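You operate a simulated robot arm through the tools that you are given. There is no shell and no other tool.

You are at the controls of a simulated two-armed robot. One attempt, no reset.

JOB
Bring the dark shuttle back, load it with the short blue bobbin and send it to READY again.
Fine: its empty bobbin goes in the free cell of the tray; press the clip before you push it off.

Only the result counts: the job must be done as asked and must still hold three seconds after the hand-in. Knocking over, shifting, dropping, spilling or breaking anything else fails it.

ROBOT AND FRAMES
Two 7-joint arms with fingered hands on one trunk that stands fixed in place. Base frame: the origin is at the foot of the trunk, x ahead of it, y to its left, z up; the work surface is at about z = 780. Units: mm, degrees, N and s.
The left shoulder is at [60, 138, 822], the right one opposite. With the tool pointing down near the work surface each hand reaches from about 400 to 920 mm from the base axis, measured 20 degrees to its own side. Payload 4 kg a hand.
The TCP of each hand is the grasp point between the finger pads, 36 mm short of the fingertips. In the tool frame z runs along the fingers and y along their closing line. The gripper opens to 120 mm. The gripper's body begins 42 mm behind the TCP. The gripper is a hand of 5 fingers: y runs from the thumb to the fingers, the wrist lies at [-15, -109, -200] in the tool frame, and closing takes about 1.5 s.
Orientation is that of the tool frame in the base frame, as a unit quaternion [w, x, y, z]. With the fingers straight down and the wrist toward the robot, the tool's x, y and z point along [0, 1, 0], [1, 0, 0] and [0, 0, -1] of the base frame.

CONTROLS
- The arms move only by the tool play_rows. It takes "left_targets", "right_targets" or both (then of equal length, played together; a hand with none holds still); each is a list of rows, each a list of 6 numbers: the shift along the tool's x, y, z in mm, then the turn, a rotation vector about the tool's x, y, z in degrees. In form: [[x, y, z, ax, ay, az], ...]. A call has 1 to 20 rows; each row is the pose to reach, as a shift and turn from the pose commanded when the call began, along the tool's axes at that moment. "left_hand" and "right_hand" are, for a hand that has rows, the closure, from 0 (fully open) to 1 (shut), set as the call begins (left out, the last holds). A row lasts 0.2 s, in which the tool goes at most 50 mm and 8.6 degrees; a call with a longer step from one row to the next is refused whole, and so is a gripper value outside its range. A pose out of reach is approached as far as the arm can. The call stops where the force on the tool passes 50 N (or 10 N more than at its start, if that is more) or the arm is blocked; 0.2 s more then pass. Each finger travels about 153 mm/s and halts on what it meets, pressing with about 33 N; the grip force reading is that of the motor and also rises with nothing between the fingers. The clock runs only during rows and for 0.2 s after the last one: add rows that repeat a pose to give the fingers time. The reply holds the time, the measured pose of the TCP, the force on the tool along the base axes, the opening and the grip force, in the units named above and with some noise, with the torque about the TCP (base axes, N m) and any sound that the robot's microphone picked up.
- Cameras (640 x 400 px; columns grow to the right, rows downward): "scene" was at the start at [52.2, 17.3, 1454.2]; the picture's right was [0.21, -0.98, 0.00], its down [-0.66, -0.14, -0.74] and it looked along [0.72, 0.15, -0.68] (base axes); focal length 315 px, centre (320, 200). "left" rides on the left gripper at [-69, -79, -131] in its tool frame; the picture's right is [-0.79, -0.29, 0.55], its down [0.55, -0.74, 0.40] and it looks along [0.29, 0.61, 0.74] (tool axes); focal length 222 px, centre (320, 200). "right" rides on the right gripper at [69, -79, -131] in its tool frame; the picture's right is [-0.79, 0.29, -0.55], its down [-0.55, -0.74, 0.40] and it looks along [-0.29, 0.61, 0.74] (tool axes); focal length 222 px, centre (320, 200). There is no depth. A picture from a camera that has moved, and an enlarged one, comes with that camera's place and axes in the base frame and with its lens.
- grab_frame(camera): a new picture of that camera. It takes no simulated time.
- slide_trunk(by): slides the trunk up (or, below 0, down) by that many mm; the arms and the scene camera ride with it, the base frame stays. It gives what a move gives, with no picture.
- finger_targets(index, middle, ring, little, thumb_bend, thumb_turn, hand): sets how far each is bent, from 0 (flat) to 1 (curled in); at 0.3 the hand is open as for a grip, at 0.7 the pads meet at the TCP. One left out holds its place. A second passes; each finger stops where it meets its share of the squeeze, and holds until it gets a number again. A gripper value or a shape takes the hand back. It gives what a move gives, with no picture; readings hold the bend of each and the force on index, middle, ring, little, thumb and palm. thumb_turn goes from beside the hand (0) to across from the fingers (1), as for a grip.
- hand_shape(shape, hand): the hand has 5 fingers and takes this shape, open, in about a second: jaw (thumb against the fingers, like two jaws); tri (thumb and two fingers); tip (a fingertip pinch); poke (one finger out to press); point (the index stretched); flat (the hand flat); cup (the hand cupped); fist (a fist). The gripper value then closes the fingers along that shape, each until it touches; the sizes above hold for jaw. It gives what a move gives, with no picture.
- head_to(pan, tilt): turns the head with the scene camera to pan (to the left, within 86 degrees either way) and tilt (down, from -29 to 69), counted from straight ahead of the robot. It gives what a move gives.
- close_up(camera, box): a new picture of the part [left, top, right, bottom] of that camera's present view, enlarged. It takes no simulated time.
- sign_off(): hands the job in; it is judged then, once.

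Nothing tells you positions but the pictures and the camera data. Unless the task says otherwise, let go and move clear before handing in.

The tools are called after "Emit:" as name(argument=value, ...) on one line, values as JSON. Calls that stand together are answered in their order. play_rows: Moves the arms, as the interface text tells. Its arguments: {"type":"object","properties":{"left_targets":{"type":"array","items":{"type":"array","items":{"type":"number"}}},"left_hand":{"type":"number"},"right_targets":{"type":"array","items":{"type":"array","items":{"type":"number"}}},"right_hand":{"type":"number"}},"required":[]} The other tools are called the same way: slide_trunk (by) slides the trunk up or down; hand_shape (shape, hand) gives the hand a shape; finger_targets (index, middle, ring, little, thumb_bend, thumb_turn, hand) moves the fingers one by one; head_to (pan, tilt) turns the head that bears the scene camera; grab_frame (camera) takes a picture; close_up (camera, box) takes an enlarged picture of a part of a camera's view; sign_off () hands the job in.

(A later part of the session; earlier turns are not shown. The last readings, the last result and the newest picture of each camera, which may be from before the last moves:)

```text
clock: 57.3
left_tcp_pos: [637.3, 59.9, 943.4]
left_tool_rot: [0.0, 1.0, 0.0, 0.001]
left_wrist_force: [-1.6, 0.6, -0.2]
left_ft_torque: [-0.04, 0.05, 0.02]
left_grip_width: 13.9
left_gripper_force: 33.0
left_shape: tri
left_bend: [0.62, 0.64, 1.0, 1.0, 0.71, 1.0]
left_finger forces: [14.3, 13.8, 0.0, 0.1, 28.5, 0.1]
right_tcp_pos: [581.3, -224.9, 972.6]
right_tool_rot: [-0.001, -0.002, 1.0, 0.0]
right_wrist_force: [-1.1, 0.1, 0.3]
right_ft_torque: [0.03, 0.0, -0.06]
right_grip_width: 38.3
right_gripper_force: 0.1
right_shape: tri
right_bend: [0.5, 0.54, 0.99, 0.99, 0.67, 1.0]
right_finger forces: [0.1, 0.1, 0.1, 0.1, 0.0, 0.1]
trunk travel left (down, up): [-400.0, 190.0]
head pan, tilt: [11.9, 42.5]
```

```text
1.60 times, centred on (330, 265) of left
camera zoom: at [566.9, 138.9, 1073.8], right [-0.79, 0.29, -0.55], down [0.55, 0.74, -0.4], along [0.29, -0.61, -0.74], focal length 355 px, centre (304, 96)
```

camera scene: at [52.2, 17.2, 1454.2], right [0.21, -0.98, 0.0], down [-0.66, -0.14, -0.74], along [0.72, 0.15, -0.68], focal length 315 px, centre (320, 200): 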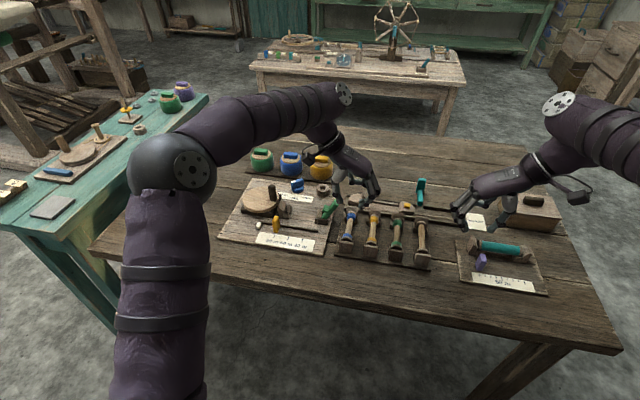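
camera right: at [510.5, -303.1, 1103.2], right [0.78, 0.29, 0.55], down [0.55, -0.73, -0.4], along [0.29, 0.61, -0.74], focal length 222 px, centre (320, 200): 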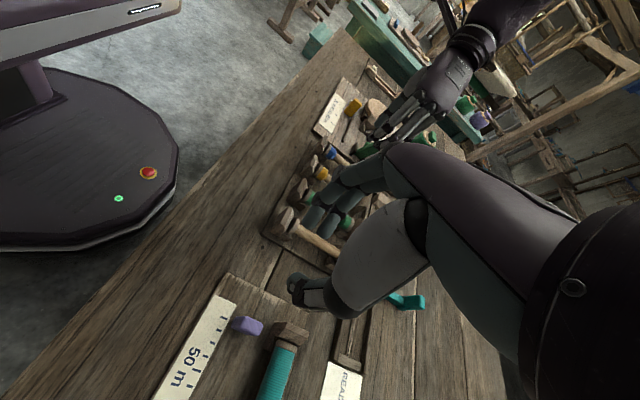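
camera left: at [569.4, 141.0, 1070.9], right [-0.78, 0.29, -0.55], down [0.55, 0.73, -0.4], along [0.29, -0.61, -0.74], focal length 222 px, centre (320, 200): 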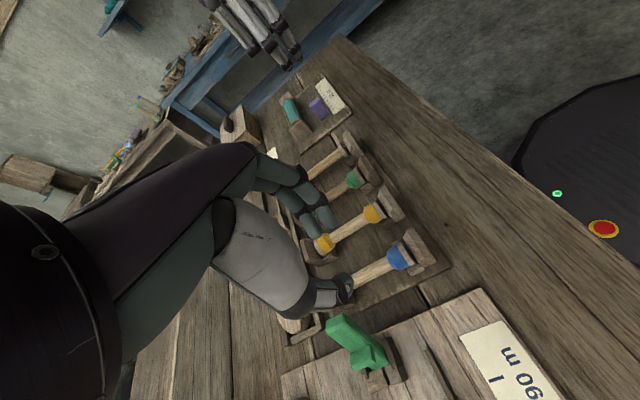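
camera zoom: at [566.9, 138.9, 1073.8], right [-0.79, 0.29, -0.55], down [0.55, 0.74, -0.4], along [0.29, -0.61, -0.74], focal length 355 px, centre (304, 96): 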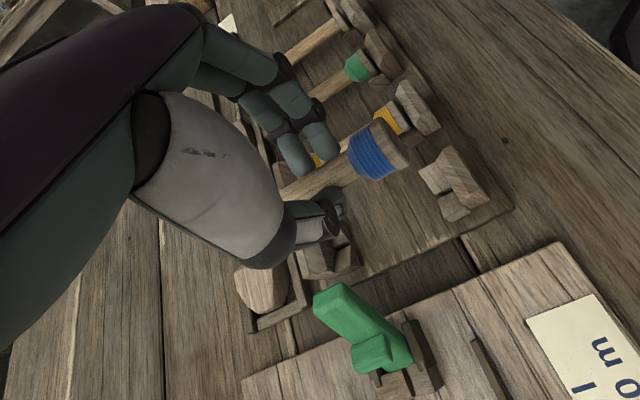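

The blue bobbin is up and clear. Now I turn the left hand back 90° while carrying the bobbin over the shuttle, and at the same time I bring the right hand to a watching position with its camera toward the shuttle.

Emit:
play_rows(left_targets=[[11, 8, 1, 0, 0, -8], [22, 16, 1, 0, 0, -16], [34, 24, 2, 0, 0, -24], [45, 32, 3, 0, 0, -32], [56, 40, 4, 0, 0, -40], [68, 48, 5, 0, 0, -48], [79, 56, 6, 0, 0, -56], [90, 64, 7, 0, 0, -64], [102, 72, 8, 0, 0, -72], [114, 80, 9, 0, 0, -80], [126, 89, 10, 0, 0, -86], [136, 97, 10, 0, 0, -90], [136, 97, 10, 0, 0, -90]], right_targets=[[10, -1, -2, 0, 0, 8], [20, -3, -4, 0, 0, 16], [30, -4, -7, 0, 0, 24], [40, -5, -9, 0, 0, 32], [50, -7, -12, 0, 0, 40], [60, -8, -14, 0, 0, 48], [70, -9, -16, 0, 0, 56], [80, -11, -18, 0, 0, 64], [90, -12, -21, 0, 0, 72], [100, -13, -24, 0, 0, 80], [111, -15, -26, 0, 0, 86], [121, -16, -28, 0, 0, 90], [121, -16, -28, 0, 0, 90]])

Emit:
grab_frame(camera="right")

Emit:
grab_frame(camera="left")

Emit:
grab_frame(camera="scene")

```text
clock: 60.1
left_tcp_pos: [775.1, -38.4, 933.8]
left_tool_rot: [0.001, 0.707, 0.708, 0.0]
left_wrist_force: [0.0, 0.1, 0.2]
left_ft_torque: [0.02, -0.03, -0.02]
left_grip_width: 13.8
left_gripper_force: 32.9
left_shape: tri
left_bend: [0.62, 0.64, 1.0, 1.0, 0.71, 1.0]
left_finger forces: [14.2, 13.7, 0.1, 0.0, 28.4, 0.1]
right_tcp_pos: [460.2, -241.6, 1000.9]
right_tool_rot: [0.0, 0.707, 0.707, 0.0]
right_wrist_force: [0.0, -0.2, 0.5]
right_ft_torque: [0.03, 0.01, 0.01]
right_grip_width: 38.4
right_gripper_force: 0.1
right_shape: tri
right_bend: [0.5, 0.54, 0.99, 0.99, 0.67, 1.0]
right_finger forces: [0.0, 0.0, 0.0, 0.0, 0.0, 0.0]
trunk travel left (down, up): [-400.0, 190.0]
head pan, tilt: [11.9, 42.5]
```

```text
taken
camera right: at [379.4, -171.7, 1131.9], right [0.29, -0.78, 0.55], down [-0.73, -0.55, -0.4], along [0.61, -0.29, -0.74], focal length 222 px, centre (320, 200)
```

right: 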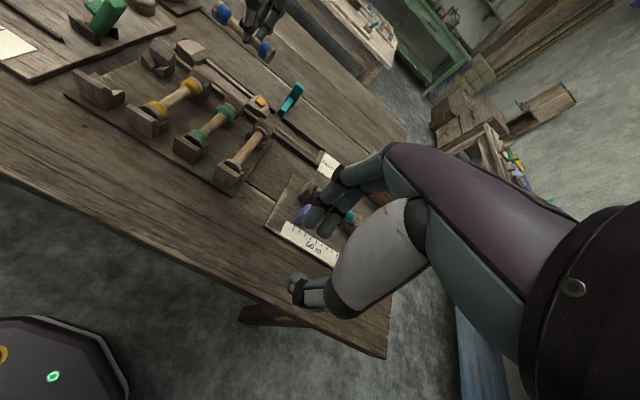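

```text
taken
camera left: at [694.8, -107.5, 1063.9], right [-0.29, -0.79, -0.55], down [-0.74, 0.55, -0.4], along [0.61, 0.29, -0.74], focal length 222 px, centre (320, 200)
```

left: 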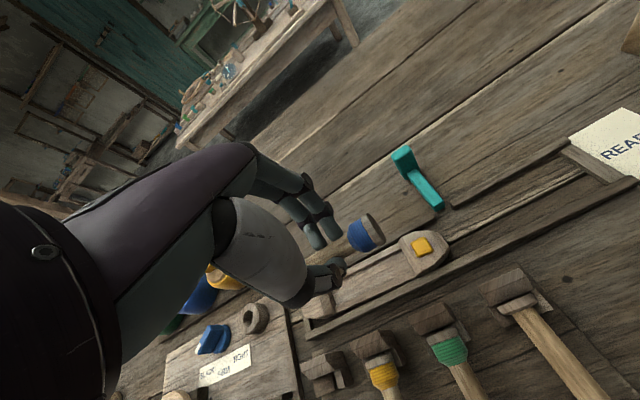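

```text
taken
camera scene: at [52.2, 17.2, 1454.2], right [0.21, -0.98, 0.0], down [-0.66, -0.14, -0.74], along [0.72, 0.15, -0.68], focal length 315 px, centre (320, 200)
```

scene: 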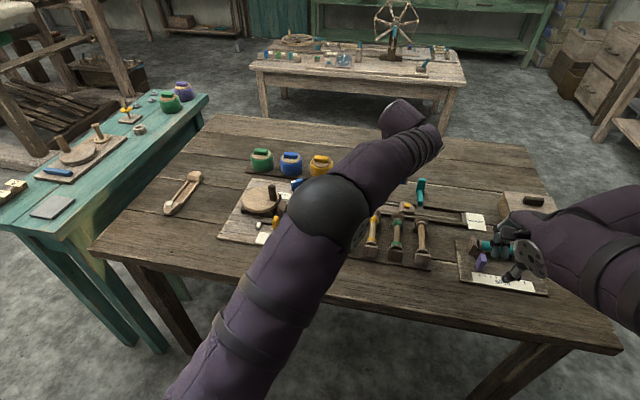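

Let me zoom on the held blue bobbin and the empty cavity from both cameras to work out the exact offset for loading.

Emit:
close_up(camera="right", box=[150, 0, 310, 110])

Emit:
close_up(camera="left", box=[280, 190, 470, 320])

Emit:
close_up(camera="scene", box=[360, 140, 460, 220])

```text
3.64 times, centred on (230, 55) of right
camera zoom: at [379.4, -171.7, 1131.9], right [0.29, -0.78, 0.55], down [-0.73, -0.55, -0.4], along [0.61, -0.29, -0.74], focal length 808 px, centre (647, 727)
```

zoom: 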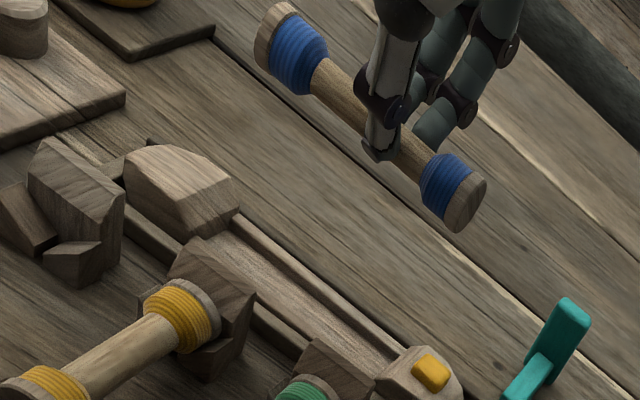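

```text
3.08 times, centred on (375, 255) of left
camera zoom: at [694.8, -107.5, 1063.9], right [-0.29, -0.79, -0.55], down [-0.74, 0.55, -0.4], along [0.61, 0.29, -0.74], focal length 684 px, centre (151, 31)
```

zoom: 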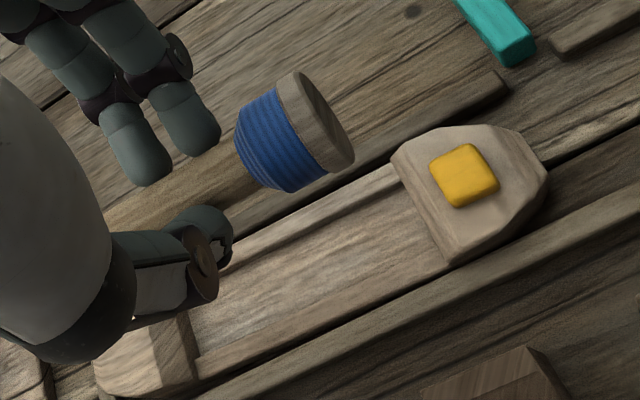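

```text
5.00 times, centred on (410, 180) of scene
camera zoom: at [52.2, 17.2, 1454.2], right [0.21, -0.98, 0.0], down [-0.66, -0.14, -0.74], along [0.72, 0.15, -0.68], focal length 1577 px, centre (-130, 300)
```

zoom: 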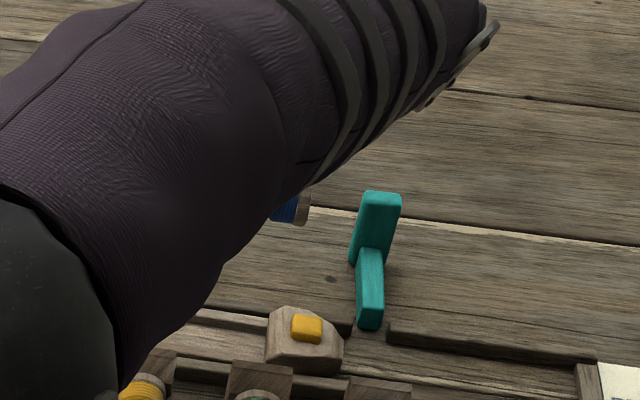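

The bobbin's centre is about 10.8 mm to the +y side of the TCP; the cavity runs from y≈31.5 to -75, so TCP y should be about -33 and x≈773.4. I take a couple of extra pose readings to average out noise.

Emit:
play_rows(left_targets=[[0, 0, 0, 0, 0, 0]])

Emit:
play_rows(left_targets=[[0, 0, 0, 0, 0, 0]])

Emit:
play_rows(left_targets=[[0, 0, 0, 0, 0, 0]])

Emit:
play_rows(left_targets=[[0, 0, 0, 0, 0, 0]])

```text
clock: 60.5
left_tcp_pos: [773.6, -38.0, 932.1]
left_tool_rot: [0.0, 0.706, 0.708, 0.001]
left_wrist_force: [-0.8, 0.2, 0.1]
left_ft_torque: [0.02, 0.04, 0.03]
left_grip_width: 13.6
left_gripper_force: 32.6
left_shape: tri
left_bend: [0.62, 0.64, 1.0, 1.0, 0.71, 1.0]
left_finger forces: [14.1, 13.7, 0.1, 0.0, 28.4, 0.0]
right_tcp_pos: [459.9, -241.4, 1000.9]
right_tool_rot: [0.0, 0.706, 0.708, 0.0]
right_wrist_force: [-0.6, 0.4, 0.7]
right_ft_torque: [0.0, 0.0, 0.03]
right_grip_width: 38.3
right_gripper_force: 0.0
right_shape: tri
right_bend: [0.5, 0.54, 0.99, 0.99, 0.67, 1.0]
right_finger forces: [0.0, 0.0, 0.0, 0.1, 0.0, 0.1]
trunk travel left (down, up): [-400.0, 190.0]
head pan, tilt: [11.9, 42.5]
```

```text
clock: 60.9
left_tcp_pos: [774.0, -38.7, 931.2]
left_tool_rot: [0.0, 0.707, 0.707, -0.001]
left_wrist_force: [0.1, -0.5, 0.2]
left_ft_torque: [-0.04, 0.01, -0.02]
left_grip_width: 13.6
left_gripper_force: 32.9
left_shape: tri
left_bend: [0.62, 0.64, 1.0, 1.0, 0.71, 1.0]
left_finger forces: [14.2, 13.7, 0.0, 0.0, 28.4, 0.0]
right_tcp_pos: [460.7, -240.7, 1000.1]
right_tool_rot: [-0.001, 0.706, 0.708, 0.0]
right_wrist_force: [-0.4, 0.3, 0.5]
right_ft_torque: [-0.02, 0.0, 0.04]
right_grip_width: 38.3
right_gripper_force: 0.0
right_shape: tri
right_bend: [0.5, 0.54, 0.99, 0.99, 0.67, 1.0]
right_finger forces: [0.0, 0.0, 0.0, 0.2, 0.0, 0.0]
trunk travel left (down, up): [-400.0, 190.0]
head pan, tilt: [11.9, 42.5]
```

```text
clock: 61.3
left_tcp_pos: [774.2, -38.4, 933.5]
left_tool_rot: [0.0, 0.707, 0.707, 0.0]
left_wrist_force: [0.8, 0.0, -0.1]
left_ft_torque: [0.0, -0.01, 0.0]
left_grip_width: 13.6
left_gripper_force: 33.0
left_shape: tri
left_bend: [0.62, 0.64, 1.0, 1.0, 0.71, 1.0]
left_finger forces: [14.1, 13.7, 0.1, 0.1, 28.4, 0.1]
right_tcp_pos: [460.9, -240.7, 1000.7]
right_tool_rot: [0.0, 0.706, 0.708, 0.0]
right_wrist_force: [-0.3, 0.4, 0.8]
right_ft_torque: [-0.02, -0.01, 0.0]
right_grip_width: 38.2
right_gripper_force: 0.0
right_shape: tri
right_bend: [0.5, 0.54, 0.99, 0.99, 0.67, 1.0]
right_finger forces: [0.0, 0.0, 0.0, 0.0, 0.1, 0.1]
trunk travel left (down, up): [-400.0, 190.0]
head pan, tilt: [11.9, 42.5]
```

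```text
clock: 61.7
left_tcp_pos: [774.4, -38.8, 932.4]
left_tool_rot: [0.0, 0.707, 0.707, 0.0]
left_wrist_force: [-0.7, 0.5, 0.2]
left_ft_torque: [0.0, -0.01, 0.03]
left_grip_width: 13.8
left_gripper_force: 33.0
left_shape: tri
left_bend: [0.62, 0.64, 1.0, 1.0, 0.71, 1.0]
left_finger forces: [14.2, 13.8, 0.1, 0.1, 28.5, 0.0]
right_tcp_pos: [460.4, -241.3, 1000.9]
right_tool_rot: [0.001, 0.706, 0.708, 0.0]
right_wrist_force: [0.1, 1.3, 0.9]
right_ft_torque: [0.02, 0.0, -0.02]
right_grip_width: 38.2
right_gripper_force: 0.1
right_shape: tri
right_bend: [0.5, 0.54, 0.99, 0.99, 0.67, 1.0]
right_finger forces: [0.0, 0.1, 0.0, 0.1, 0.0, 0.0]
trunk travel left (down, up): [-400.0, 190.0]
head pan, tilt: [11.9, 42.5]
```

Average pose is (774.3, -38.5, 932.6). Comparing flange and cavity ends in the same cameras calls for +4.6 mm in y and about -0.8 mm in x. I shift and descend to just above the heads, then check.

Emit:
play_rows(left_targets=[[4.6, -0.8, 10, 0, 0, 0], [4.6, -0.8, 25, 0, 0, 0], [4.6, -0.8, 40, 0, 0, 0], [4.6, -0.8, 55, 0, 0, 0], [4.6, -0.8, 65, 0, 0, 0], [4.6, -0.8, 65, 0, 0, 0]])

Emit:
close_up(camera="right", box=[150, 0, 310, 110])

Emit:
close_up(camera="left", box=[280, 190, 470, 320])

Emit:
close_up(camera="scene", box=[360, 160, 440, 220])

```text
clock: 63.1
left_tcp_pos: [773.0, -32.6, 867.6]
left_tool_rot: [0.0, 0.707, 0.707, 0.0]
left_wrist_force: [-1.3, -0.1, -0.8]
left_ft_torque: [0.01, 0.02, -0.03]
left_grip_width: 13.7
left_gripper_force: 33.3
left_shape: tri
left_bend: [0.62, 0.64, 1.0, 1.0, 0.71, 1.0]
left_finger forces: [14.2, 13.7, 0.0, 0.1, 28.4, 0.0]
right_tcp_pos: [459.8, -242.5, 1000.7]
right_tool_rot: [0.0, 0.706, 0.708, 0.001]
right_wrist_force: [-0.4, -0.8, -0.1]
right_ft_torque: [-0.04, -0.02, 0.0]
right_grip_width: 38.3
right_gripper_force: 0.1
right_shape: tri
right_bend: [0.5, 0.54, 0.99, 0.99, 0.67, 1.0]
right_finger forces: [0.1, 0.0, 0.0, 0.0, 0.0, 0.0]
trunk travel left (down, up): [-400.0, 190.0]
head pan, tilt: [11.9, 42.5]
```

```text
3.64 times, centred on (230, 55) of right
camera zoom: at [379.5, -171.7, 1132.0], right [0.29, -0.78, 0.55], down [-0.73, -0.55, -0.4], along [0.61, -0.29, -0.74], focal length 808 px, centre (647, 727)
```

zoom: 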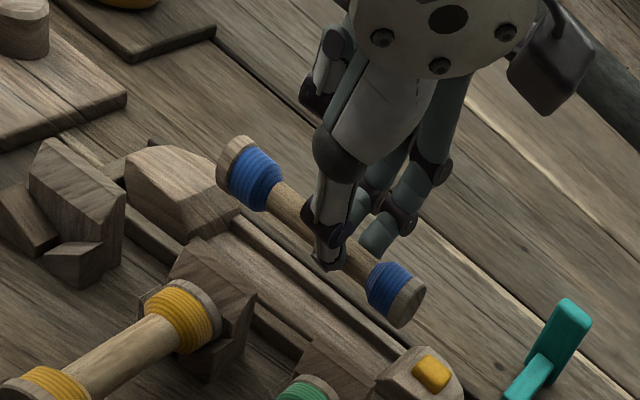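

```text
3.08 times, centred on (375, 255) of left
camera zoom: at [693.7, -100.5, 998.0], right [-0.29, -0.79, -0.55], down [-0.74, 0.55, -0.4], along [0.61, 0.29, -0.74], focal length 684 px, centre (151, 31)
```

zoom: 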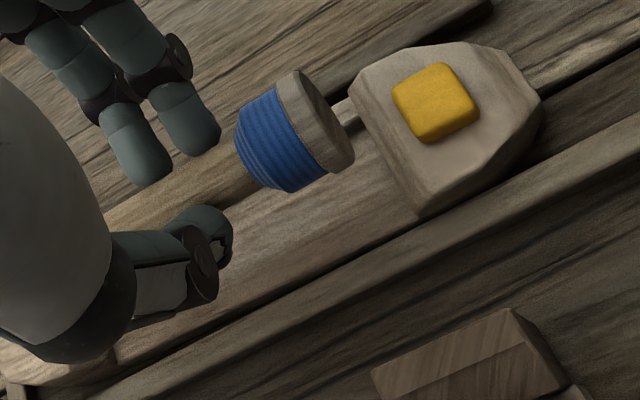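

```text
6.67 times, centred on (400, 190) of scene
camera zoom: at [52.2, 17.2, 1454.2], right [0.21, -0.98, 0.0], down [-0.66, -0.14, -0.74], along [0.72, 0.15, -0.68], focal length 2102 px, centre (-213, 267)
```

zoom: 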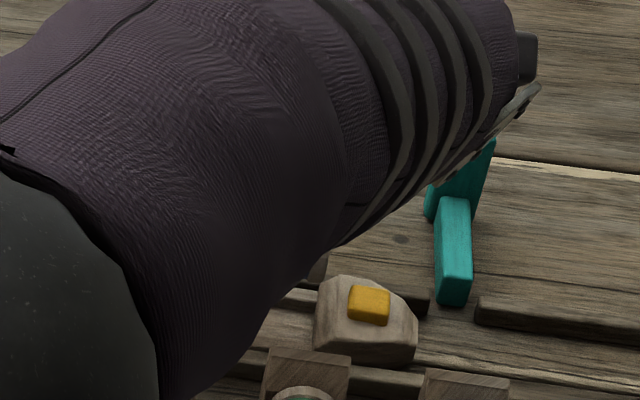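

Both ends look centred over the cavity within about 1-2 mm. I continue down slowly, watching force.

Emit:
play_rows(left_targets=[[-0.5, 0, 5, 0, 0, 0], [-0.5, 0, 10, 0, 0, 0], [-0.5, 0, 15, 0, 0, 0], [-0.5, 0, 19, 0, 0, 0], [-0.5, 0, 22, 0, 0, 0]])

Emit:
close_up(camera="right", box=[150, 0, 310, 110])

Emit:
close_up(camera="left", box=[280, 190, 470, 320])

```text
clock: 64.3
left_tcp_pos: [773.3, -33.1, 844.4]
left_tool_rot: [0.0, 0.707, 0.707, 0.0]
left_wrist_force: [-0.8, 0.7, -0.6]
left_ft_torque: [0.01, 0.0, -0.01]
left_grip_width: 13.9
left_gripper_force: 33.0
left_shape: tri
left_bend: [0.62, 0.64, 1.0, 1.0, 0.71, 1.0]
left_finger forces: [14.2, 13.6, 0.1, 0.1, 28.4, 0.0]
right_tcp_pos: [460.2, -242.2, 1000.6]
right_tool_rot: [0.0, 0.707, 0.708, -0.001]
right_wrist_force: [-0.2, 0.4, 0.2]
right_ft_torque: [-0.01, -0.01, 0.0]
right_grip_width: 38.4
right_gripper_force: 0.0
right_shape: tri
right_bend: [0.5, 0.54, 0.99, 0.99, 0.67, 1.0]
right_finger forces: [0.0, 0.0, 0.1, 0.0, 0.1, 0.0]
trunk travel left (down, up): [-400.0, 190.0]
head pan, tilt: [11.9, 42.5]
```

```text
3.64 times, centred on (230, 55) of right
camera zoom: at [379.6, -171.8, 1132.0], right [0.29, -0.78, 0.55], down [-0.73, -0.55, -0.4], along [0.61, -0.29, -0.74], focal length 808 px, centre (647, 727)
```

zoom: 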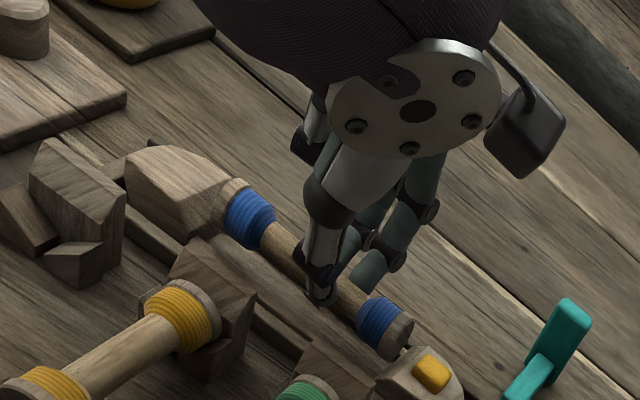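

```text
3.08 times, centred on (375, 255) of left
camera zoom: at [693.6, -102.0, 976.0], right [-0.29, -0.79, -0.55], down [-0.74, 0.55, -0.4], along [0.61, 0.29, -0.74], focal length 684 px, centre (151, 31)
```

zoom: 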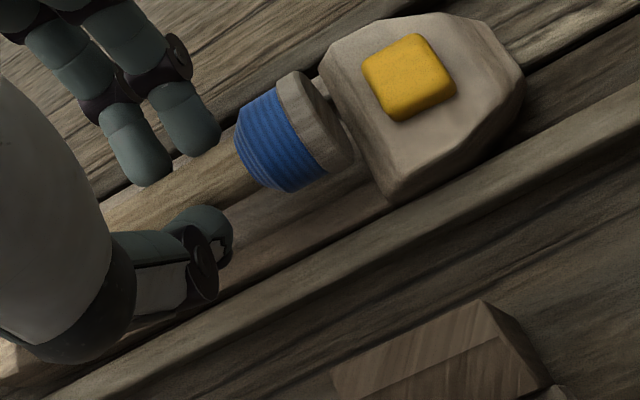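

Emit:
close_up(camera="right", box=[180, 35, 230, 75])

Emit:
close_up(camera="left", box=[340, 190, 420, 255])

Emit:
close_up(camera="right", box=[230, 70, 280, 110])

```text
10.00 times, centred on (205, 55) of right
camera zoom: at [379.6, -171.8, 1132.0], right [0.29, -0.78, 0.55], down [-0.73, -0.55, -0.4], along [0.61, -0.29, -0.74], focal length 2221 px, centre (1470, 1650)
```

zoom: 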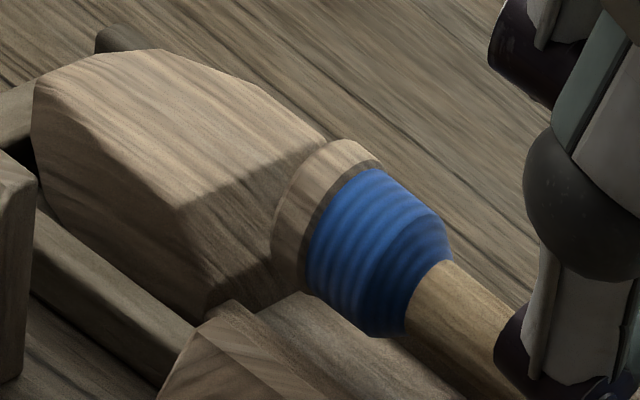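

```text
6.15 times, centred on (380, 222) of left
camera zoom: at [693.6, -102.0, 976.0], right [-0.29, -0.79, -0.55], down [-0.74, 0.55, -0.4], along [0.61, 0.29, -0.74], focal length 1367 px, centre (-49, 62)
```

zoom: 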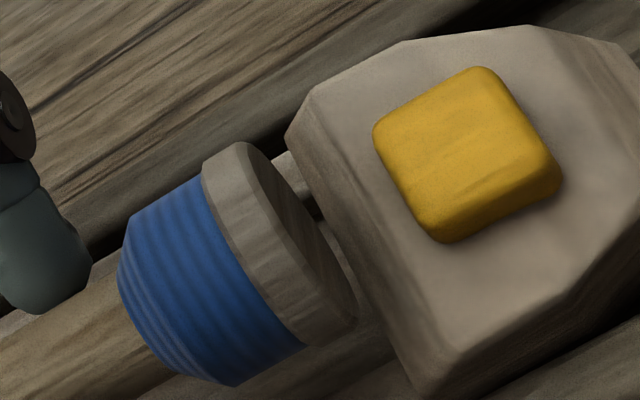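

```text
10.00 times, centred on (255, 90) of right
camera zoom: at [379.6, -171.8, 1132.0], right [0.29, -0.78, 0.55], down [-0.73, -0.55, -0.4], along [0.61, -0.29, -0.74], focal length 2221 px, centre (970, 1300)
```

zoom: 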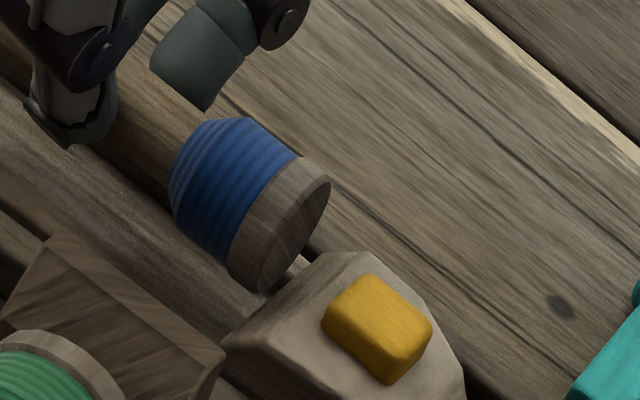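

Gaps are visible at both ends. I shift 0.8 mm toward +y and lower in 2 mm steps.

Emit:
play_rows(left_targets=[[0.8, 0, 2, 0, 0, 0], [0.8, 0, 4, 0, 0, 0], [0.8, 0, 6, 0, 0, 0], [0.8, 0, 8, 0, 0, 0]])

Emit:
close_up(camera="right", box=[180, 35, 280, 110])

Emit:
close_up(camera="left", box=[320, 190, 420, 265])

```text
clock: 65.3
left_tcp_pos: [772.4, -32.0, 837.1]
left_tool_rot: [0.0, 0.708, 0.707, 0.0]
left_wrist_force: [-0.4, 0.6, -0.6]
left_ft_torque: [-0.04, 0.0, 0.01]
left_grip_width: 13.8
left_gripper_force: 33.0
left_shape: tri
left_bend: [0.62, 0.64, 1.0, 1.0, 0.71, 1.0]
left_finger forces: [14.2, 13.7, 0.1, 0.0, 28.3, 0.0]
right_tcp_pos: [460.7, -240.6, 1000.5]
right_tool_rot: [0.0, 0.706, 0.708, -0.001]
right_wrist_force: [-0.2, 0.4, 0.0]
right_ft_torque: [0.0, -0.04, -0.01]
right_grip_width: 38.0
right_gripper_force: 0.0
right_shape: tri
right_bend: [0.5, 0.54, 0.99, 0.99, 0.67, 1.0]
right_finger forces: [0.0, 0.1, 0.0, 0.0, 0.1, 0.0]
trunk travel left (down, up): [-400.0, 190.0]
head pan, tilt: [11.9, 42.5]
```

```text
5.33 times, centred on (230, 72) of right
camera zoom: at [379.6, -171.8, 1132.0], right [0.29, -0.78, 0.55], down [-0.73, -0.55, -0.4], along [0.61, -0.29, -0.74], focal length 1185 px, centre (800, 880)
```

zoom: 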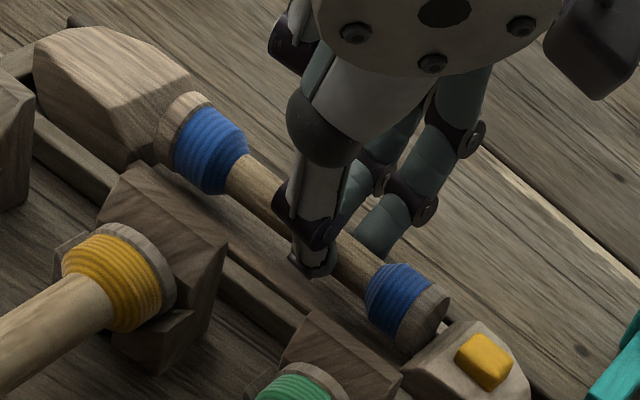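

```text
5.33 times, centred on (370, 228) of left
camera zoom: at [693.4, -100.9, 968.4], right [-0.29, -0.78, -0.55], down [-0.74, 0.55, -0.4], along [0.61, 0.29, -0.74], focal length 1185 px, centre (53, 53)
```

zoom: 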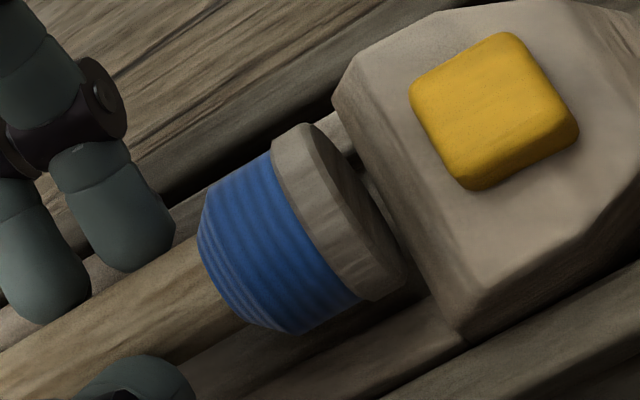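

Emit:
play_rows(left_targets=[[0, 0, 2, 0, 0, 0], [0, 0, 4, 0, 0, 0], [0, 0, 5, 0, 0, 0], [0, 0, 6, 0, 0, 0]])

Emit:
close_up(camera="right", box=[180, 35, 280, 110])

Emit:
close_up(camera="left", box=[320, 190, 420, 265])

```text
clock: 66.3
left_tcp_pos: [773.2, -31.7, 832.5]
left_tool_rot: [0.0, 0.707, 0.707, 0.0]
left_wrist_force: [0.4, 0.5, 1.5]
left_ft_torque: [0.01, -0.02, 0.01]
left_grip_width: 13.8
left_gripper_force: 32.9
left_shape: tri
left_bend: [0.62, 0.64, 1.0, 1.0, 0.71, 1.0]
left_finger forces: [14.4, 15.2, 0.0, 0.1, 28.9, 0.0]
right_tcp_pos: [459.9, -241.2, 1001.9]
right_tool_rot: [-0.001, 0.707, 0.708, 0.0]
right_wrist_force: [-0.3, -0.5, 0.4]
right_ft_torque: [0.04, 0.01, 0.01]
right_grip_width: 38.4
right_gripper_force: 0.0
right_shape: tri
right_bend: [0.5, 0.54, 0.99, 0.99, 0.67, 1.0]
right_finger forces: [0.1, 0.1, 0.1, 0.0, 0.0, 0.0]
trunk travel left (down, up): [-400.0, 190.0]
head pan, tilt: [11.9, 42.5]
```

```text
5.33 times, centred on (230, 72) of right
camera zoom: at [379.4, -171.7, 1132.1], right [0.29, -0.78, 0.55], down [-0.73, -0.55, -0.4], along [0.61, -0.29, -0.74], focal length 1185 px, centre (800, 880)
```

zoom: 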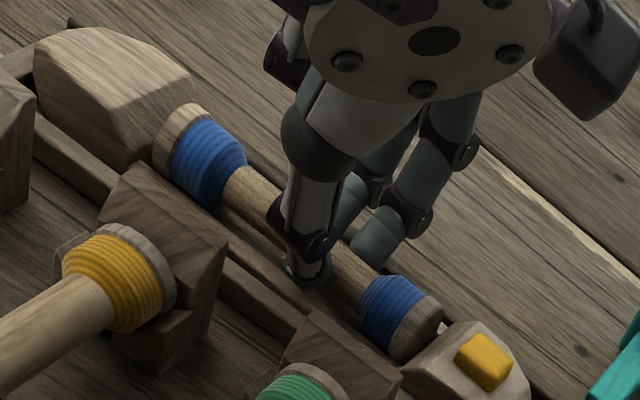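

```text
5.33 times, centred on (370, 228) of left
camera zoom: at [693.3, -100.7, 962.7], right [-0.29, -0.79, -0.55], down [-0.73, 0.55, -0.4], along [0.61, 0.29, -0.74], focal length 1185 px, centre (53, 53)
```

zoom: 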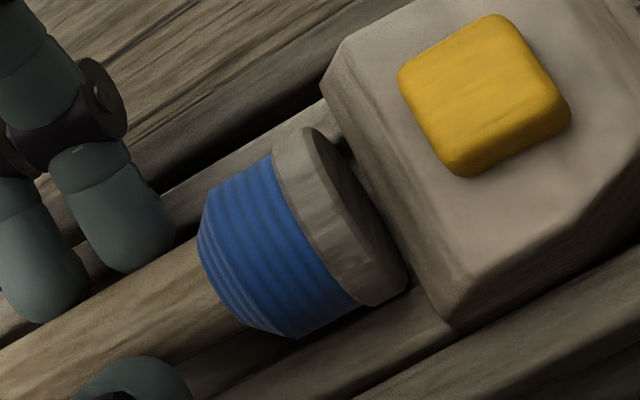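

First light contact (1.5 N) at TCP z≈832, close to the expected seat height. Another 1.5 mm gently.

Emit:
play_rows(left_targets=[[0, 0, 0.8, 0, 0, 0], [0, 0, 1.5, 0, 0, 0], [0, 0, 1.5, 0, 0, 0]])

```text
clock: 67.1
left_tcp_pos: [772.3, -32.2, 830.7]
left_tool_rot: [0.0, 0.707, 0.707, 0.0]
left_wrist_force: [2.2, 1.8, 8.6]
left_ft_torque: [0.07, -0.09, -0.02]
left_grip_width: 13.8
left_gripper_force: 33.1
left_shape: tri
left_bend: [0.62, 0.64, 1.0, 1.0, 0.71, 1.0]
left_finger forces: [15.8, 16.7, 0.1, 0.0, 30.5, 0.0]
right_tcp_pos: [460.3, -241.0, 1001.3]
right_tool_rot: [0.0, 0.707, 0.708, 0.0]
right_wrist_force: [0.3, -0.2, 0.1]
right_ft_torque: [0.0, -0.02, -0.01]
right_grip_width: 38.0
right_gripper_force: 0.0
right_shape: tri
right_bend: [0.5, 0.54, 0.99, 0.99, 0.67, 1.0]
right_finger forces: [0.0, 0.1, 0.1, 0.1, 0.0, 0.0]
trunk travel left (down, up): [-400.0, 190.0]
head pan, tilt: [11.9, 42.5]
```

About 9 N, centred under the grip: the bobbin rests on the shuttle floor. Checking the picture, then releasing with a small opening.

Emit:
close_up(camera="right", box=[180, 35, 280, 110])

Emit:
play_rows(left_targets=[[0, 0, -0.8, 0, 0, 0], [0, 0, -0.8, 0, 0, 0], [0, 0, -0.8, 0, 0, 0], [0, 0, -0.8, 0, 0, 0]], left_hand=0.76)

Emit:
close_up(camera="right", box=[180, 35, 280, 110])

Emit:
close_up(camera="left", box=[280, 190, 420, 295])

```text
5.33 times, centred on (230, 72) of right
camera zoom: at [379.1, -171.5, 1132.3], right [0.29, -0.78, 0.55], down [-0.73, -0.55, -0.4], along [0.61, -0.29, -0.74], focal length 1185 px, centre (800, 880)
```

zoom: 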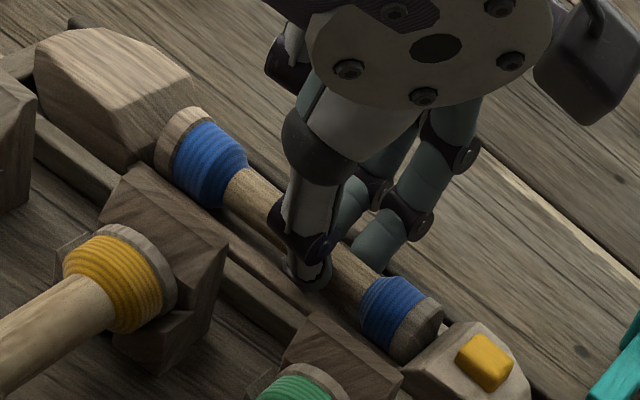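

```text
clock: 68.1
left_tcp_pos: [772.2, -30.4, 830.9]
left_tool_rot: [0.0, 0.707, 0.707, 0.0]
left_wrist_force: [0.7, -0.1, 0.2]
left_ft_torque: [-0.01, -0.01, 0.03]
left_grip_width: 28.6
left_gripper_force: 0.0
left_shape: tri
left_bend: [0.55, 0.57, 0.99, 0.99, 0.69, 1.0]
left_finger forces: [0.0, 0.1, 0.0, 0.1, 0.2, 0.0]
right_tcp_pos: [459.7, -242.3, 1000.2]
right_tool_rot: [0.001, 0.707, 0.707, 0.001]
right_wrist_force: [0.2, 0.4, 0.6]
right_ft_torque: [0.0, -0.04, 0.03]
right_grip_width: 38.2
right_gripper_force: 0.1
right_shape: tri
right_bend: [0.5, 0.54, 0.99, 0.99, 0.67, 1.0]
right_finger forces: [0.1, 0.1, 0.0, 0.1, 0.1, 0.1]
trunk travel left (down, up): [-400.0, 190.0]
head pan, tilt: [11.9, 42.5]
```

```text
5.33 times, centred on (230, 72) of right
camera zoom: at [379.5, -171.8, 1132.0], right [0.29, -0.78, 0.55], down [-0.73, -0.55, -0.4], along [0.61, -0.29, -0.74], focal length 1185 px, centre (800, 880)
```

zoom: 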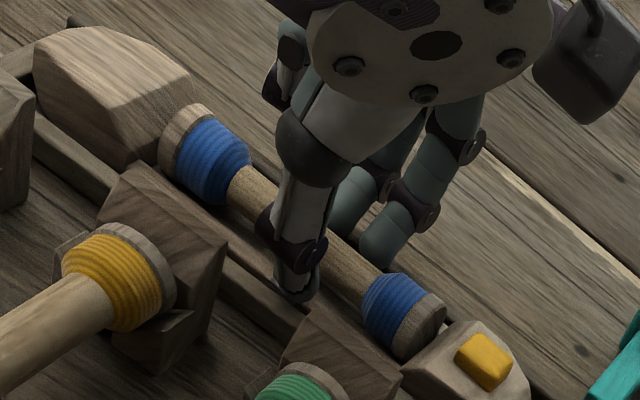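

```text
3.81 times, centred on (350, 242) of left
camera zoom: at [692.9, -101.1, 961.8], right [-0.29, -0.78, -0.55], down [-0.74, 0.55, -0.4], along [0.61, 0.29, -0.74], focal length 846 px, centre (206, 38)
```

zoom: 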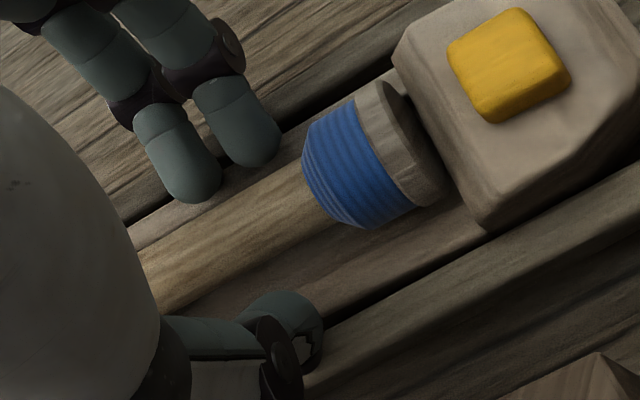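

Released; the blue bobbin lies in the shuttle. I raise the left hand straight up and move it aside for a clear view.

Emit:
play_rows(left_targets=[[0, 0, -5, 0, 0, 0], [0, 0, -15, 0, 0, 0], [0, 0, -35, 0, 0, 0], [0, 0, -60, 0, 0, 0], [0, 0, -90, 0, 0, 0], [20, -30, -110, 0, 0, 0], [55, -60, -125, 0, 0, 0], [95, -85, -135, 0, 0, 0], [135, -110, -145, 0, 0, 0], [175, -135, -155, 0, 0, 0], [215, -160, -165, 0, 0, 0]])

Emit:
close_up(camera="scene", box=[330, 160, 490, 270])

Emit:
close_up(camera="scene", box=[345, 175, 425, 225])

Emit:
close_up(camera="right", box=[170, 30, 290, 120])

```text
clock: 70.5
left_tcp_pos: [614.4, 183.6, 996.6]
left_tool_rot: [0.0, 0.707, 0.707, 0.0]
left_wrist_force: [0.2, 1.2, -0.7]
left_ft_torque: [-0.01, -0.03, 0.05]
left_grip_width: 28.8
left_gripper_force: 0.1
left_shape: tri
left_bend: [0.55, 0.57, 0.99, 0.99, 0.69, 1.0]
left_finger forces: [0.1, 0.0, 0.0, 0.0, 0.1, 0.1]
right_tcp_pos: [459.6, -241.3, 1000.5]
right_tool_rot: [-0.001, 0.707, 0.708, 0.0]
right_wrist_force: [-0.6, -0.1, -0.2]
right_ft_torque: [0.0, -0.02, 0.01]
right_grip_width: 38.4
right_gripper_force: 0.1
right_shape: tri
right_bend: [0.5, 0.54, 0.99, 0.99, 0.67, 1.0]
right_finger forces: [0.0, 0.0, 0.0, 0.1, 0.0, 0.0]
trunk travel left (down, up): [-400.0, 190.0]
head pan, tilt: [11.9, 42.5]
```

```text
3.64 times, centred on (410, 215) of scene
camera zoom: at [51.7, 18.0, 1454.2], right [0.21, -0.98, 0.0], down [-0.66, -0.14, -0.74], along [0.72, 0.15, -0.68], focal length 1147 px, centre (-7, 146)
```

zoom: 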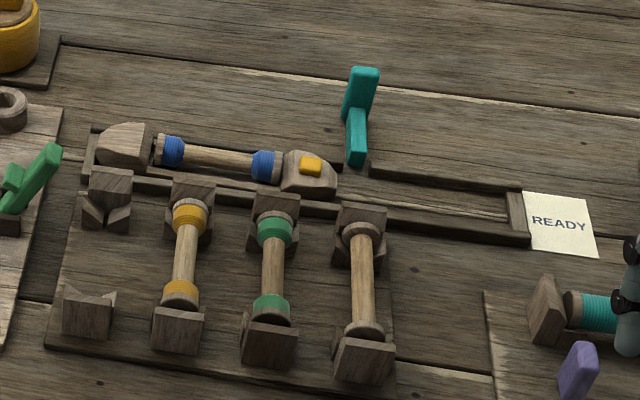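

```text
8.00 times, centred on (385, 200) of scene
camera zoom: at [51.7, 18.0, 1454.2], right [0.21, -0.98, 0.0], down [-0.66, -0.14, -0.74], along [0.72, 0.15, -0.68], focal length 2523 px, centre (-200, 200)
```

zoom: 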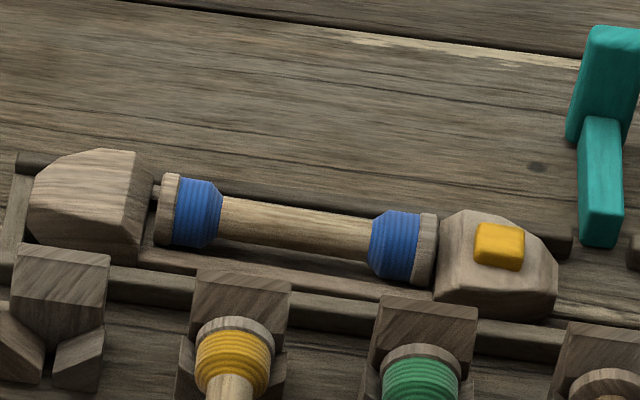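

```text
4.44 times, centred on (230, 75) of right
camera zoom: at [379.0, -171.2, 1132.3], right [0.29, -0.78, 0.55], down [-0.73, -0.55, -0.4], along [0.61, -0.29, -0.74], focal length 987 px, centre (720, 756)
```

zoom: 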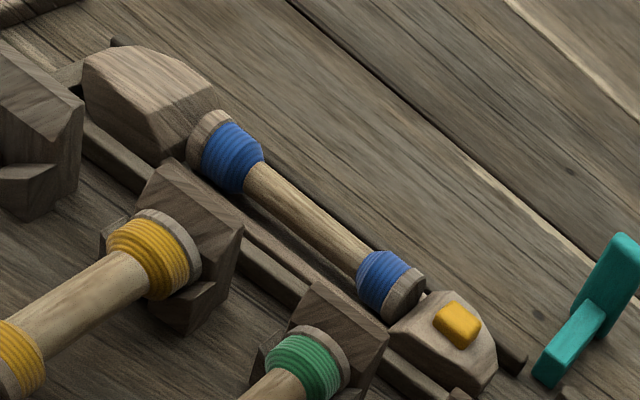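

The blue bobbin sits in the shuttle at the same height as the old one did. Next I press the orange clip (centre ≈ (767, -96, 816)) with the right index finger, so I shape the hand to poke and curl the middle finger away.

Emit:
hand_shape(hand="right", shape="poke")

Emit:
finger_targets(hand="right", middle=1.0)

Emit:
close_up(camera="right", box=[240, 120, 440, 340])

Emit:
close_up(camera="scene", box=[460, 190, 600, 310])

```text
clock: 71.4
left_tcp_pos: [614.1, 182.5, 995.5]
left_tool_rot: [0.0, 0.707, 0.707, -0.001]
left_wrist_force: [-0.6, -0.9, -0.3]
left_ft_torque: [0.03, 0.01, 0.02]
left_grip_width: 28.9
left_gripper_force: 0.1
left_shape: tri
left_bend: [0.55, 0.57, 0.99, 0.99, 0.69, 1.0]
left_finger forces: [0.0, 0.0, 0.1, 0.0, 0.1, 0.0]
right_tcp_pos: [460.1, -241.7, 1000.4]
right_tool_rot: [0.0, 0.707, 0.708, 0.0]
right_wrist_force: [-0.8, -0.2, -0.4]
right_ft_torque: [0.02, 0.0, 0.04]
right_grip_width: 0.0
right_gripper_force: 0.0
right_shape: poke
right_bend: [0.7, 0.7, 0.99, 0.99, 1.0, 1.0]
right_finger forces: [0.0, 0.0, 0.0, 0.1, 0.0, 0.1]
trunk travel left (down, up): [-400.0, 190.0]
head pan, tilt: [11.9, 42.5]
```

```text
clock: 72.4
left_tcp_pos: [613.9, 183.2, 996.6]
left_tool_rot: [0.0, 0.707, 0.708, 0.0]
left_wrist_force: [-0.9, -0.3, -0.9]
left_ft_torque: [0.03, 0.0, 0.0]
left_grip_width: 28.8
left_gripper_force: 0.0
left_shape: tri
left_bend: [0.55, 0.57, 0.99, 0.99, 0.69, 1.0]
left_finger forces: [0.0, 0.0, 0.1, 0.0, 0.0, 0.0]
right_tcp_pos: [461.2, -240.8, 999.8]
right_tool_rot: [0.0, 0.706, 0.708, 0.0]
right_wrist_force: [-0.1, -0.3, 1.4]
right_ft_torque: [-0.02, -0.03, -0.01]
right_grip_width: 36.7
right_gripper_force: 0.1
right_shape: fingers
right_bend: [0.7, 1.0, 0.99, 0.99, 1.0, 1.0]
right_finger forces: [0.1, 0.0, 0.0, 0.0, 0.0, 0.0]
trunk travel left (down, up): [-400.0, 190.0]
head pan, tilt: [11.9, 42.5]
```

```text
1.82 times, centred on (340, 230) of right
camera zoom: at [379.5, -171.7, 1132.0], right [0.29, -0.78, 0.55], down [-0.73, -0.55, -0.4], along [0.61, -0.29, -0.74], focal length 404 px, centre (284, 146)
```

zoom: 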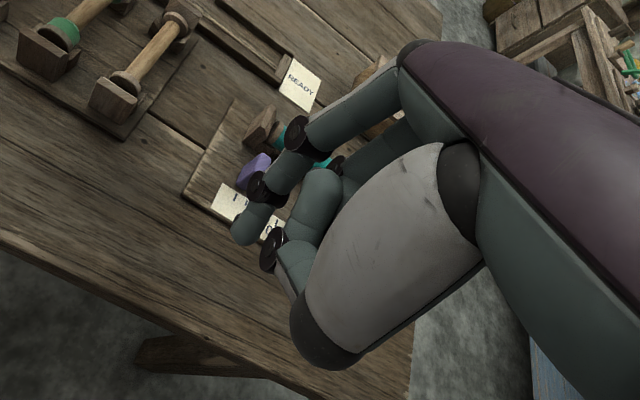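

```text
3.33 times, centred on (530, 250) of scene
camera zoom: at [52.2, 17.2, 1454.2], right [0.21, -0.98, 0.0], down [-0.66, -0.14, -0.74], along [0.72, 0.15, -0.68], focal length 1051 px, centre (-380, 33)
```

zoom: 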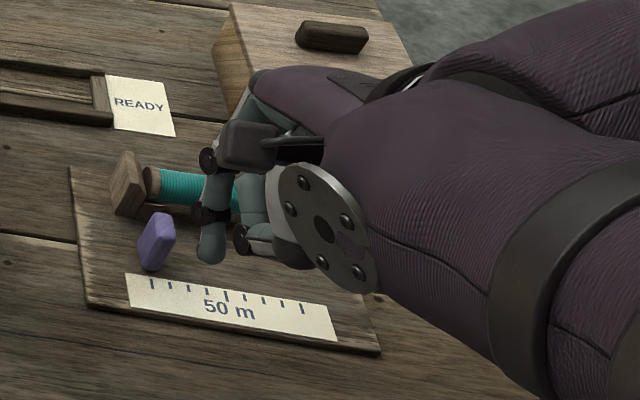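

The index tip projects exactly where I expect (5 mm to +y of the TCP, 36 mm below). Moving it above the clip.

Emit:
play_rows(right_targets=[[15, 40, 5, 0, 0, 0], [32, 80, 12, 0, 0, 0], [50, 120, 22, 0, 0, 0], [70, 160, 35, 0, 0, 0], [90, 200, 50, 0, 0, 0], [108, 240, 65, 0, 0, 0], [126, 275, 85, 0, 0, 0], [140, 306, 105, 0, 0, 0], [140, 306, 105, 0, 0, 0]])

Emit:
grab_frame(camera="scene")

Emit:
close_up(camera="right", box=[180, 140, 380, 300])

Emit:
grab_frame(camera="left")

```text
clock: 74.4
left_tcp_pos: [613.5, 183.0, 996.8]
left_tool_rot: [0.001, 0.707, 0.707, 0.0]
left_wrist_force: [-0.4, -0.3, 0.1]
left_ft_torque: [-0.01, -0.03, 0.01]
left_grip_width: 28.7
left_gripper_force: 0.0
left_shape: tri
left_bend: [0.55, 0.57, 0.99, 0.99, 0.69, 1.0]
left_finger forces: [0.0, 0.0, 0.0, 0.1, 0.1, 0.1]
right_tcp_pos: [765.9, -101.8, 894.6]
right_tool_rot: [0.001, 0.706, 0.708, 0.0]
right_wrist_force: [-0.4, -0.7, 0.7]
right_ft_torque: [0.02, -0.01, -0.03]
right_grip_width: 36.7
right_gripper_force: 0.2
right_shape: fingers
right_bend: [0.7, 1.0, 0.99, 0.99, 1.0, 1.0]
right_finger forces: [0.1, 0.1, 0.0, 0.0, 0.0, 0.0]
trunk travel left (down, up): [-400.0, 190.0]
head pan, tilt: [11.9, 42.5]
```

```text
taken
camera scene: at [52.1, 17.3, 1454.2], right [0.21, -0.98, 0.0], down [-0.66, -0.14, -0.74], along [0.72, 0.15, -0.68], focal length 315 px, centre (320, 200)
```

scene: 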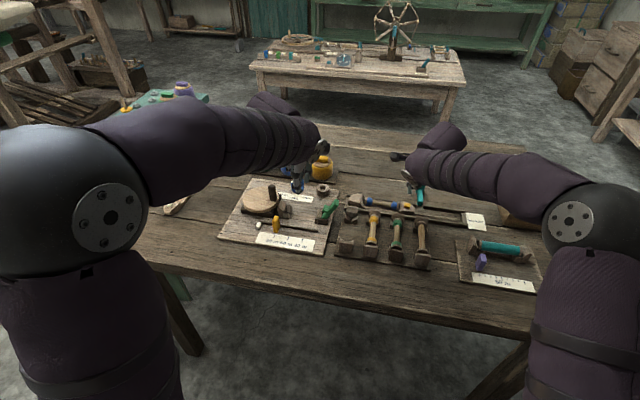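

```text
2.50 times, centred on (280, 220) of right
camera zoom: at [685.3, -32.0, 1027.0], right [0.29, -0.78, 0.55], down [-0.73, -0.55, -0.4], along [0.61, -0.29, -0.74], focal length 555 px, centre (420, 150)
```

zoom: 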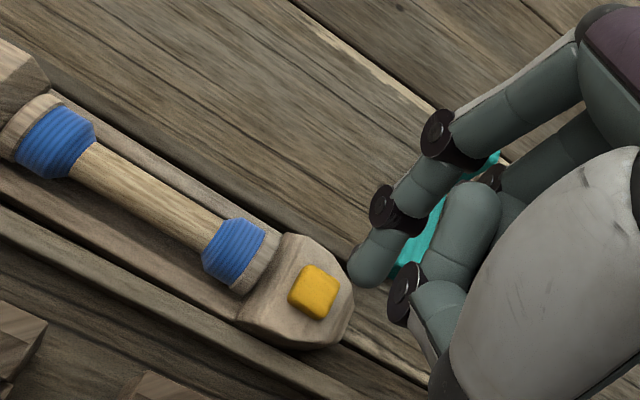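

```text
taken
camera left: at [535.0, 113.7, 1128.1], right [-0.29, -0.79, -0.55], down [-0.74, 0.55, -0.4], along [0.61, 0.29, -0.74], focal length 222 px, centre (320, 200)
```

left: 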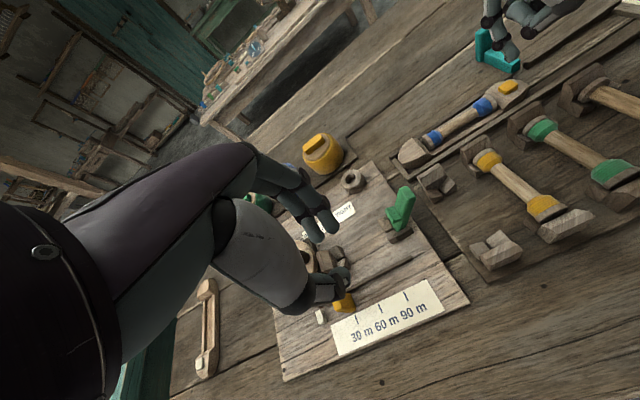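

The clip's centre by this camera is (768, -94.7, 816). I correct by about 1.5 mm and lower the finger to just above it.

Emit:
play_rows(right_targets=[[1.5, 1.2, 12, 0, 0, 0], [1.5, 1.2, 24, 0, 0, 0], [1.5, 1.2, 34, 0, 0, 0], [1.5, 1.2, 38, 0, 0, 0]])

Emit:
close_up(camera="right", box=[200, 150, 360, 290])

Emit:
close_up(camera="left", box=[400, 10, 600, 150])

Emit:
close_up(camera="scene", box=[370, 160, 450, 220])

```text
clock: 75.4
left_tcp_pos: [614.3, 182.0, 995.9]
left_tool_rot: [0.0, 0.707, 0.707, 0.0]
left_wrist_force: [0.7, 0.3, -0.3]
left_ft_torque: [-0.03, 0.0, 0.02]
left_grip_width: 28.7
left_gripper_force: 0.1
left_shape: tri
left_bend: [0.55, 0.57, 0.99, 0.99, 0.69, 1.0]
left_finger forces: [0.0, 0.0, 0.0, 0.1, 0.1, 0.0]
right_tcp_pos: [766.2, -100.4, 856.6]
right_tool_rot: [0.0, 0.706, 0.708, 0.0]
right_wrist_force: [0.4, 0.3, -0.9]
right_ft_torque: [0.0, 0.04, 0.01]
right_grip_width: 36.7
right_gripper_force: 0.2
right_shape: fingers
right_bend: [0.7, 1.0, 0.99, 0.99, 1.0, 1.0]
right_finger forces: [0.0, 0.1, 0.0, 0.0, 0.1, 0.1]
trunk travel left (down, up): [-400.0, 190.0]
head pan, tilt: [11.9, 42.5]
```

```text
2.86 times, centred on (280, 220) of right
camera zoom: at [685.8, -30.7, 988.4], right [0.29, -0.78, 0.55], down [-0.73, -0.55, -0.4], along [0.61, -0.29, -0.74], focal length 635 px, centre (434, 143)
```

zoom: 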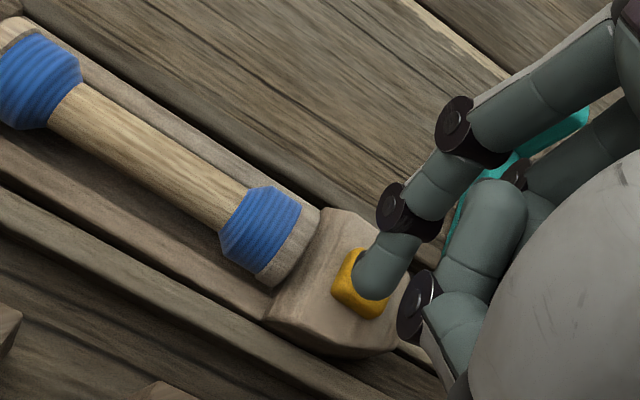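

```text
2.86 times, centred on (500, 80) of left
camera zoom: at [535.2, 113.8, 1128.0], right [-0.29, -0.79, -0.55], down [-0.74, 0.55, -0.4], along [0.61, 0.29, -0.74], focal length 635 px, centre (-194, 543)
```

zoom: 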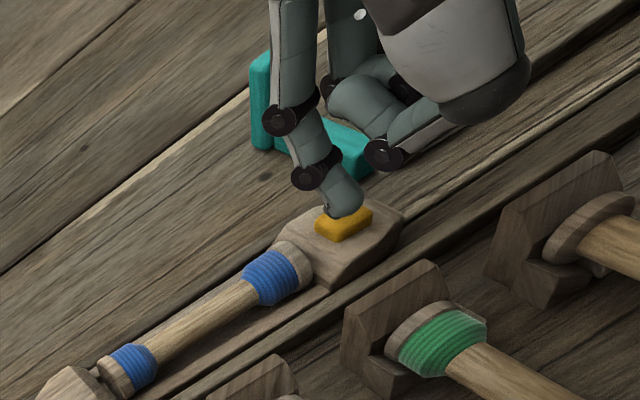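

```text
6.67 times, centred on (410, 190) of scene
camera zoom: at [52.3, 17.3, 1454.2], right [0.21, -0.98, 0.0], down [-0.66, -0.14, -0.74], along [0.72, 0.15, -0.68], focal length 2102 px, centre (-280, 267)
```

zoom: 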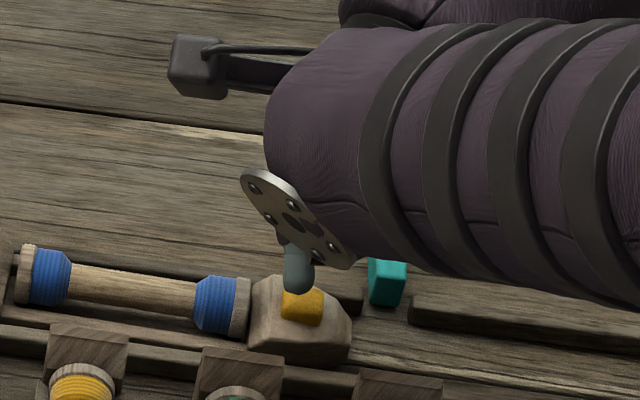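

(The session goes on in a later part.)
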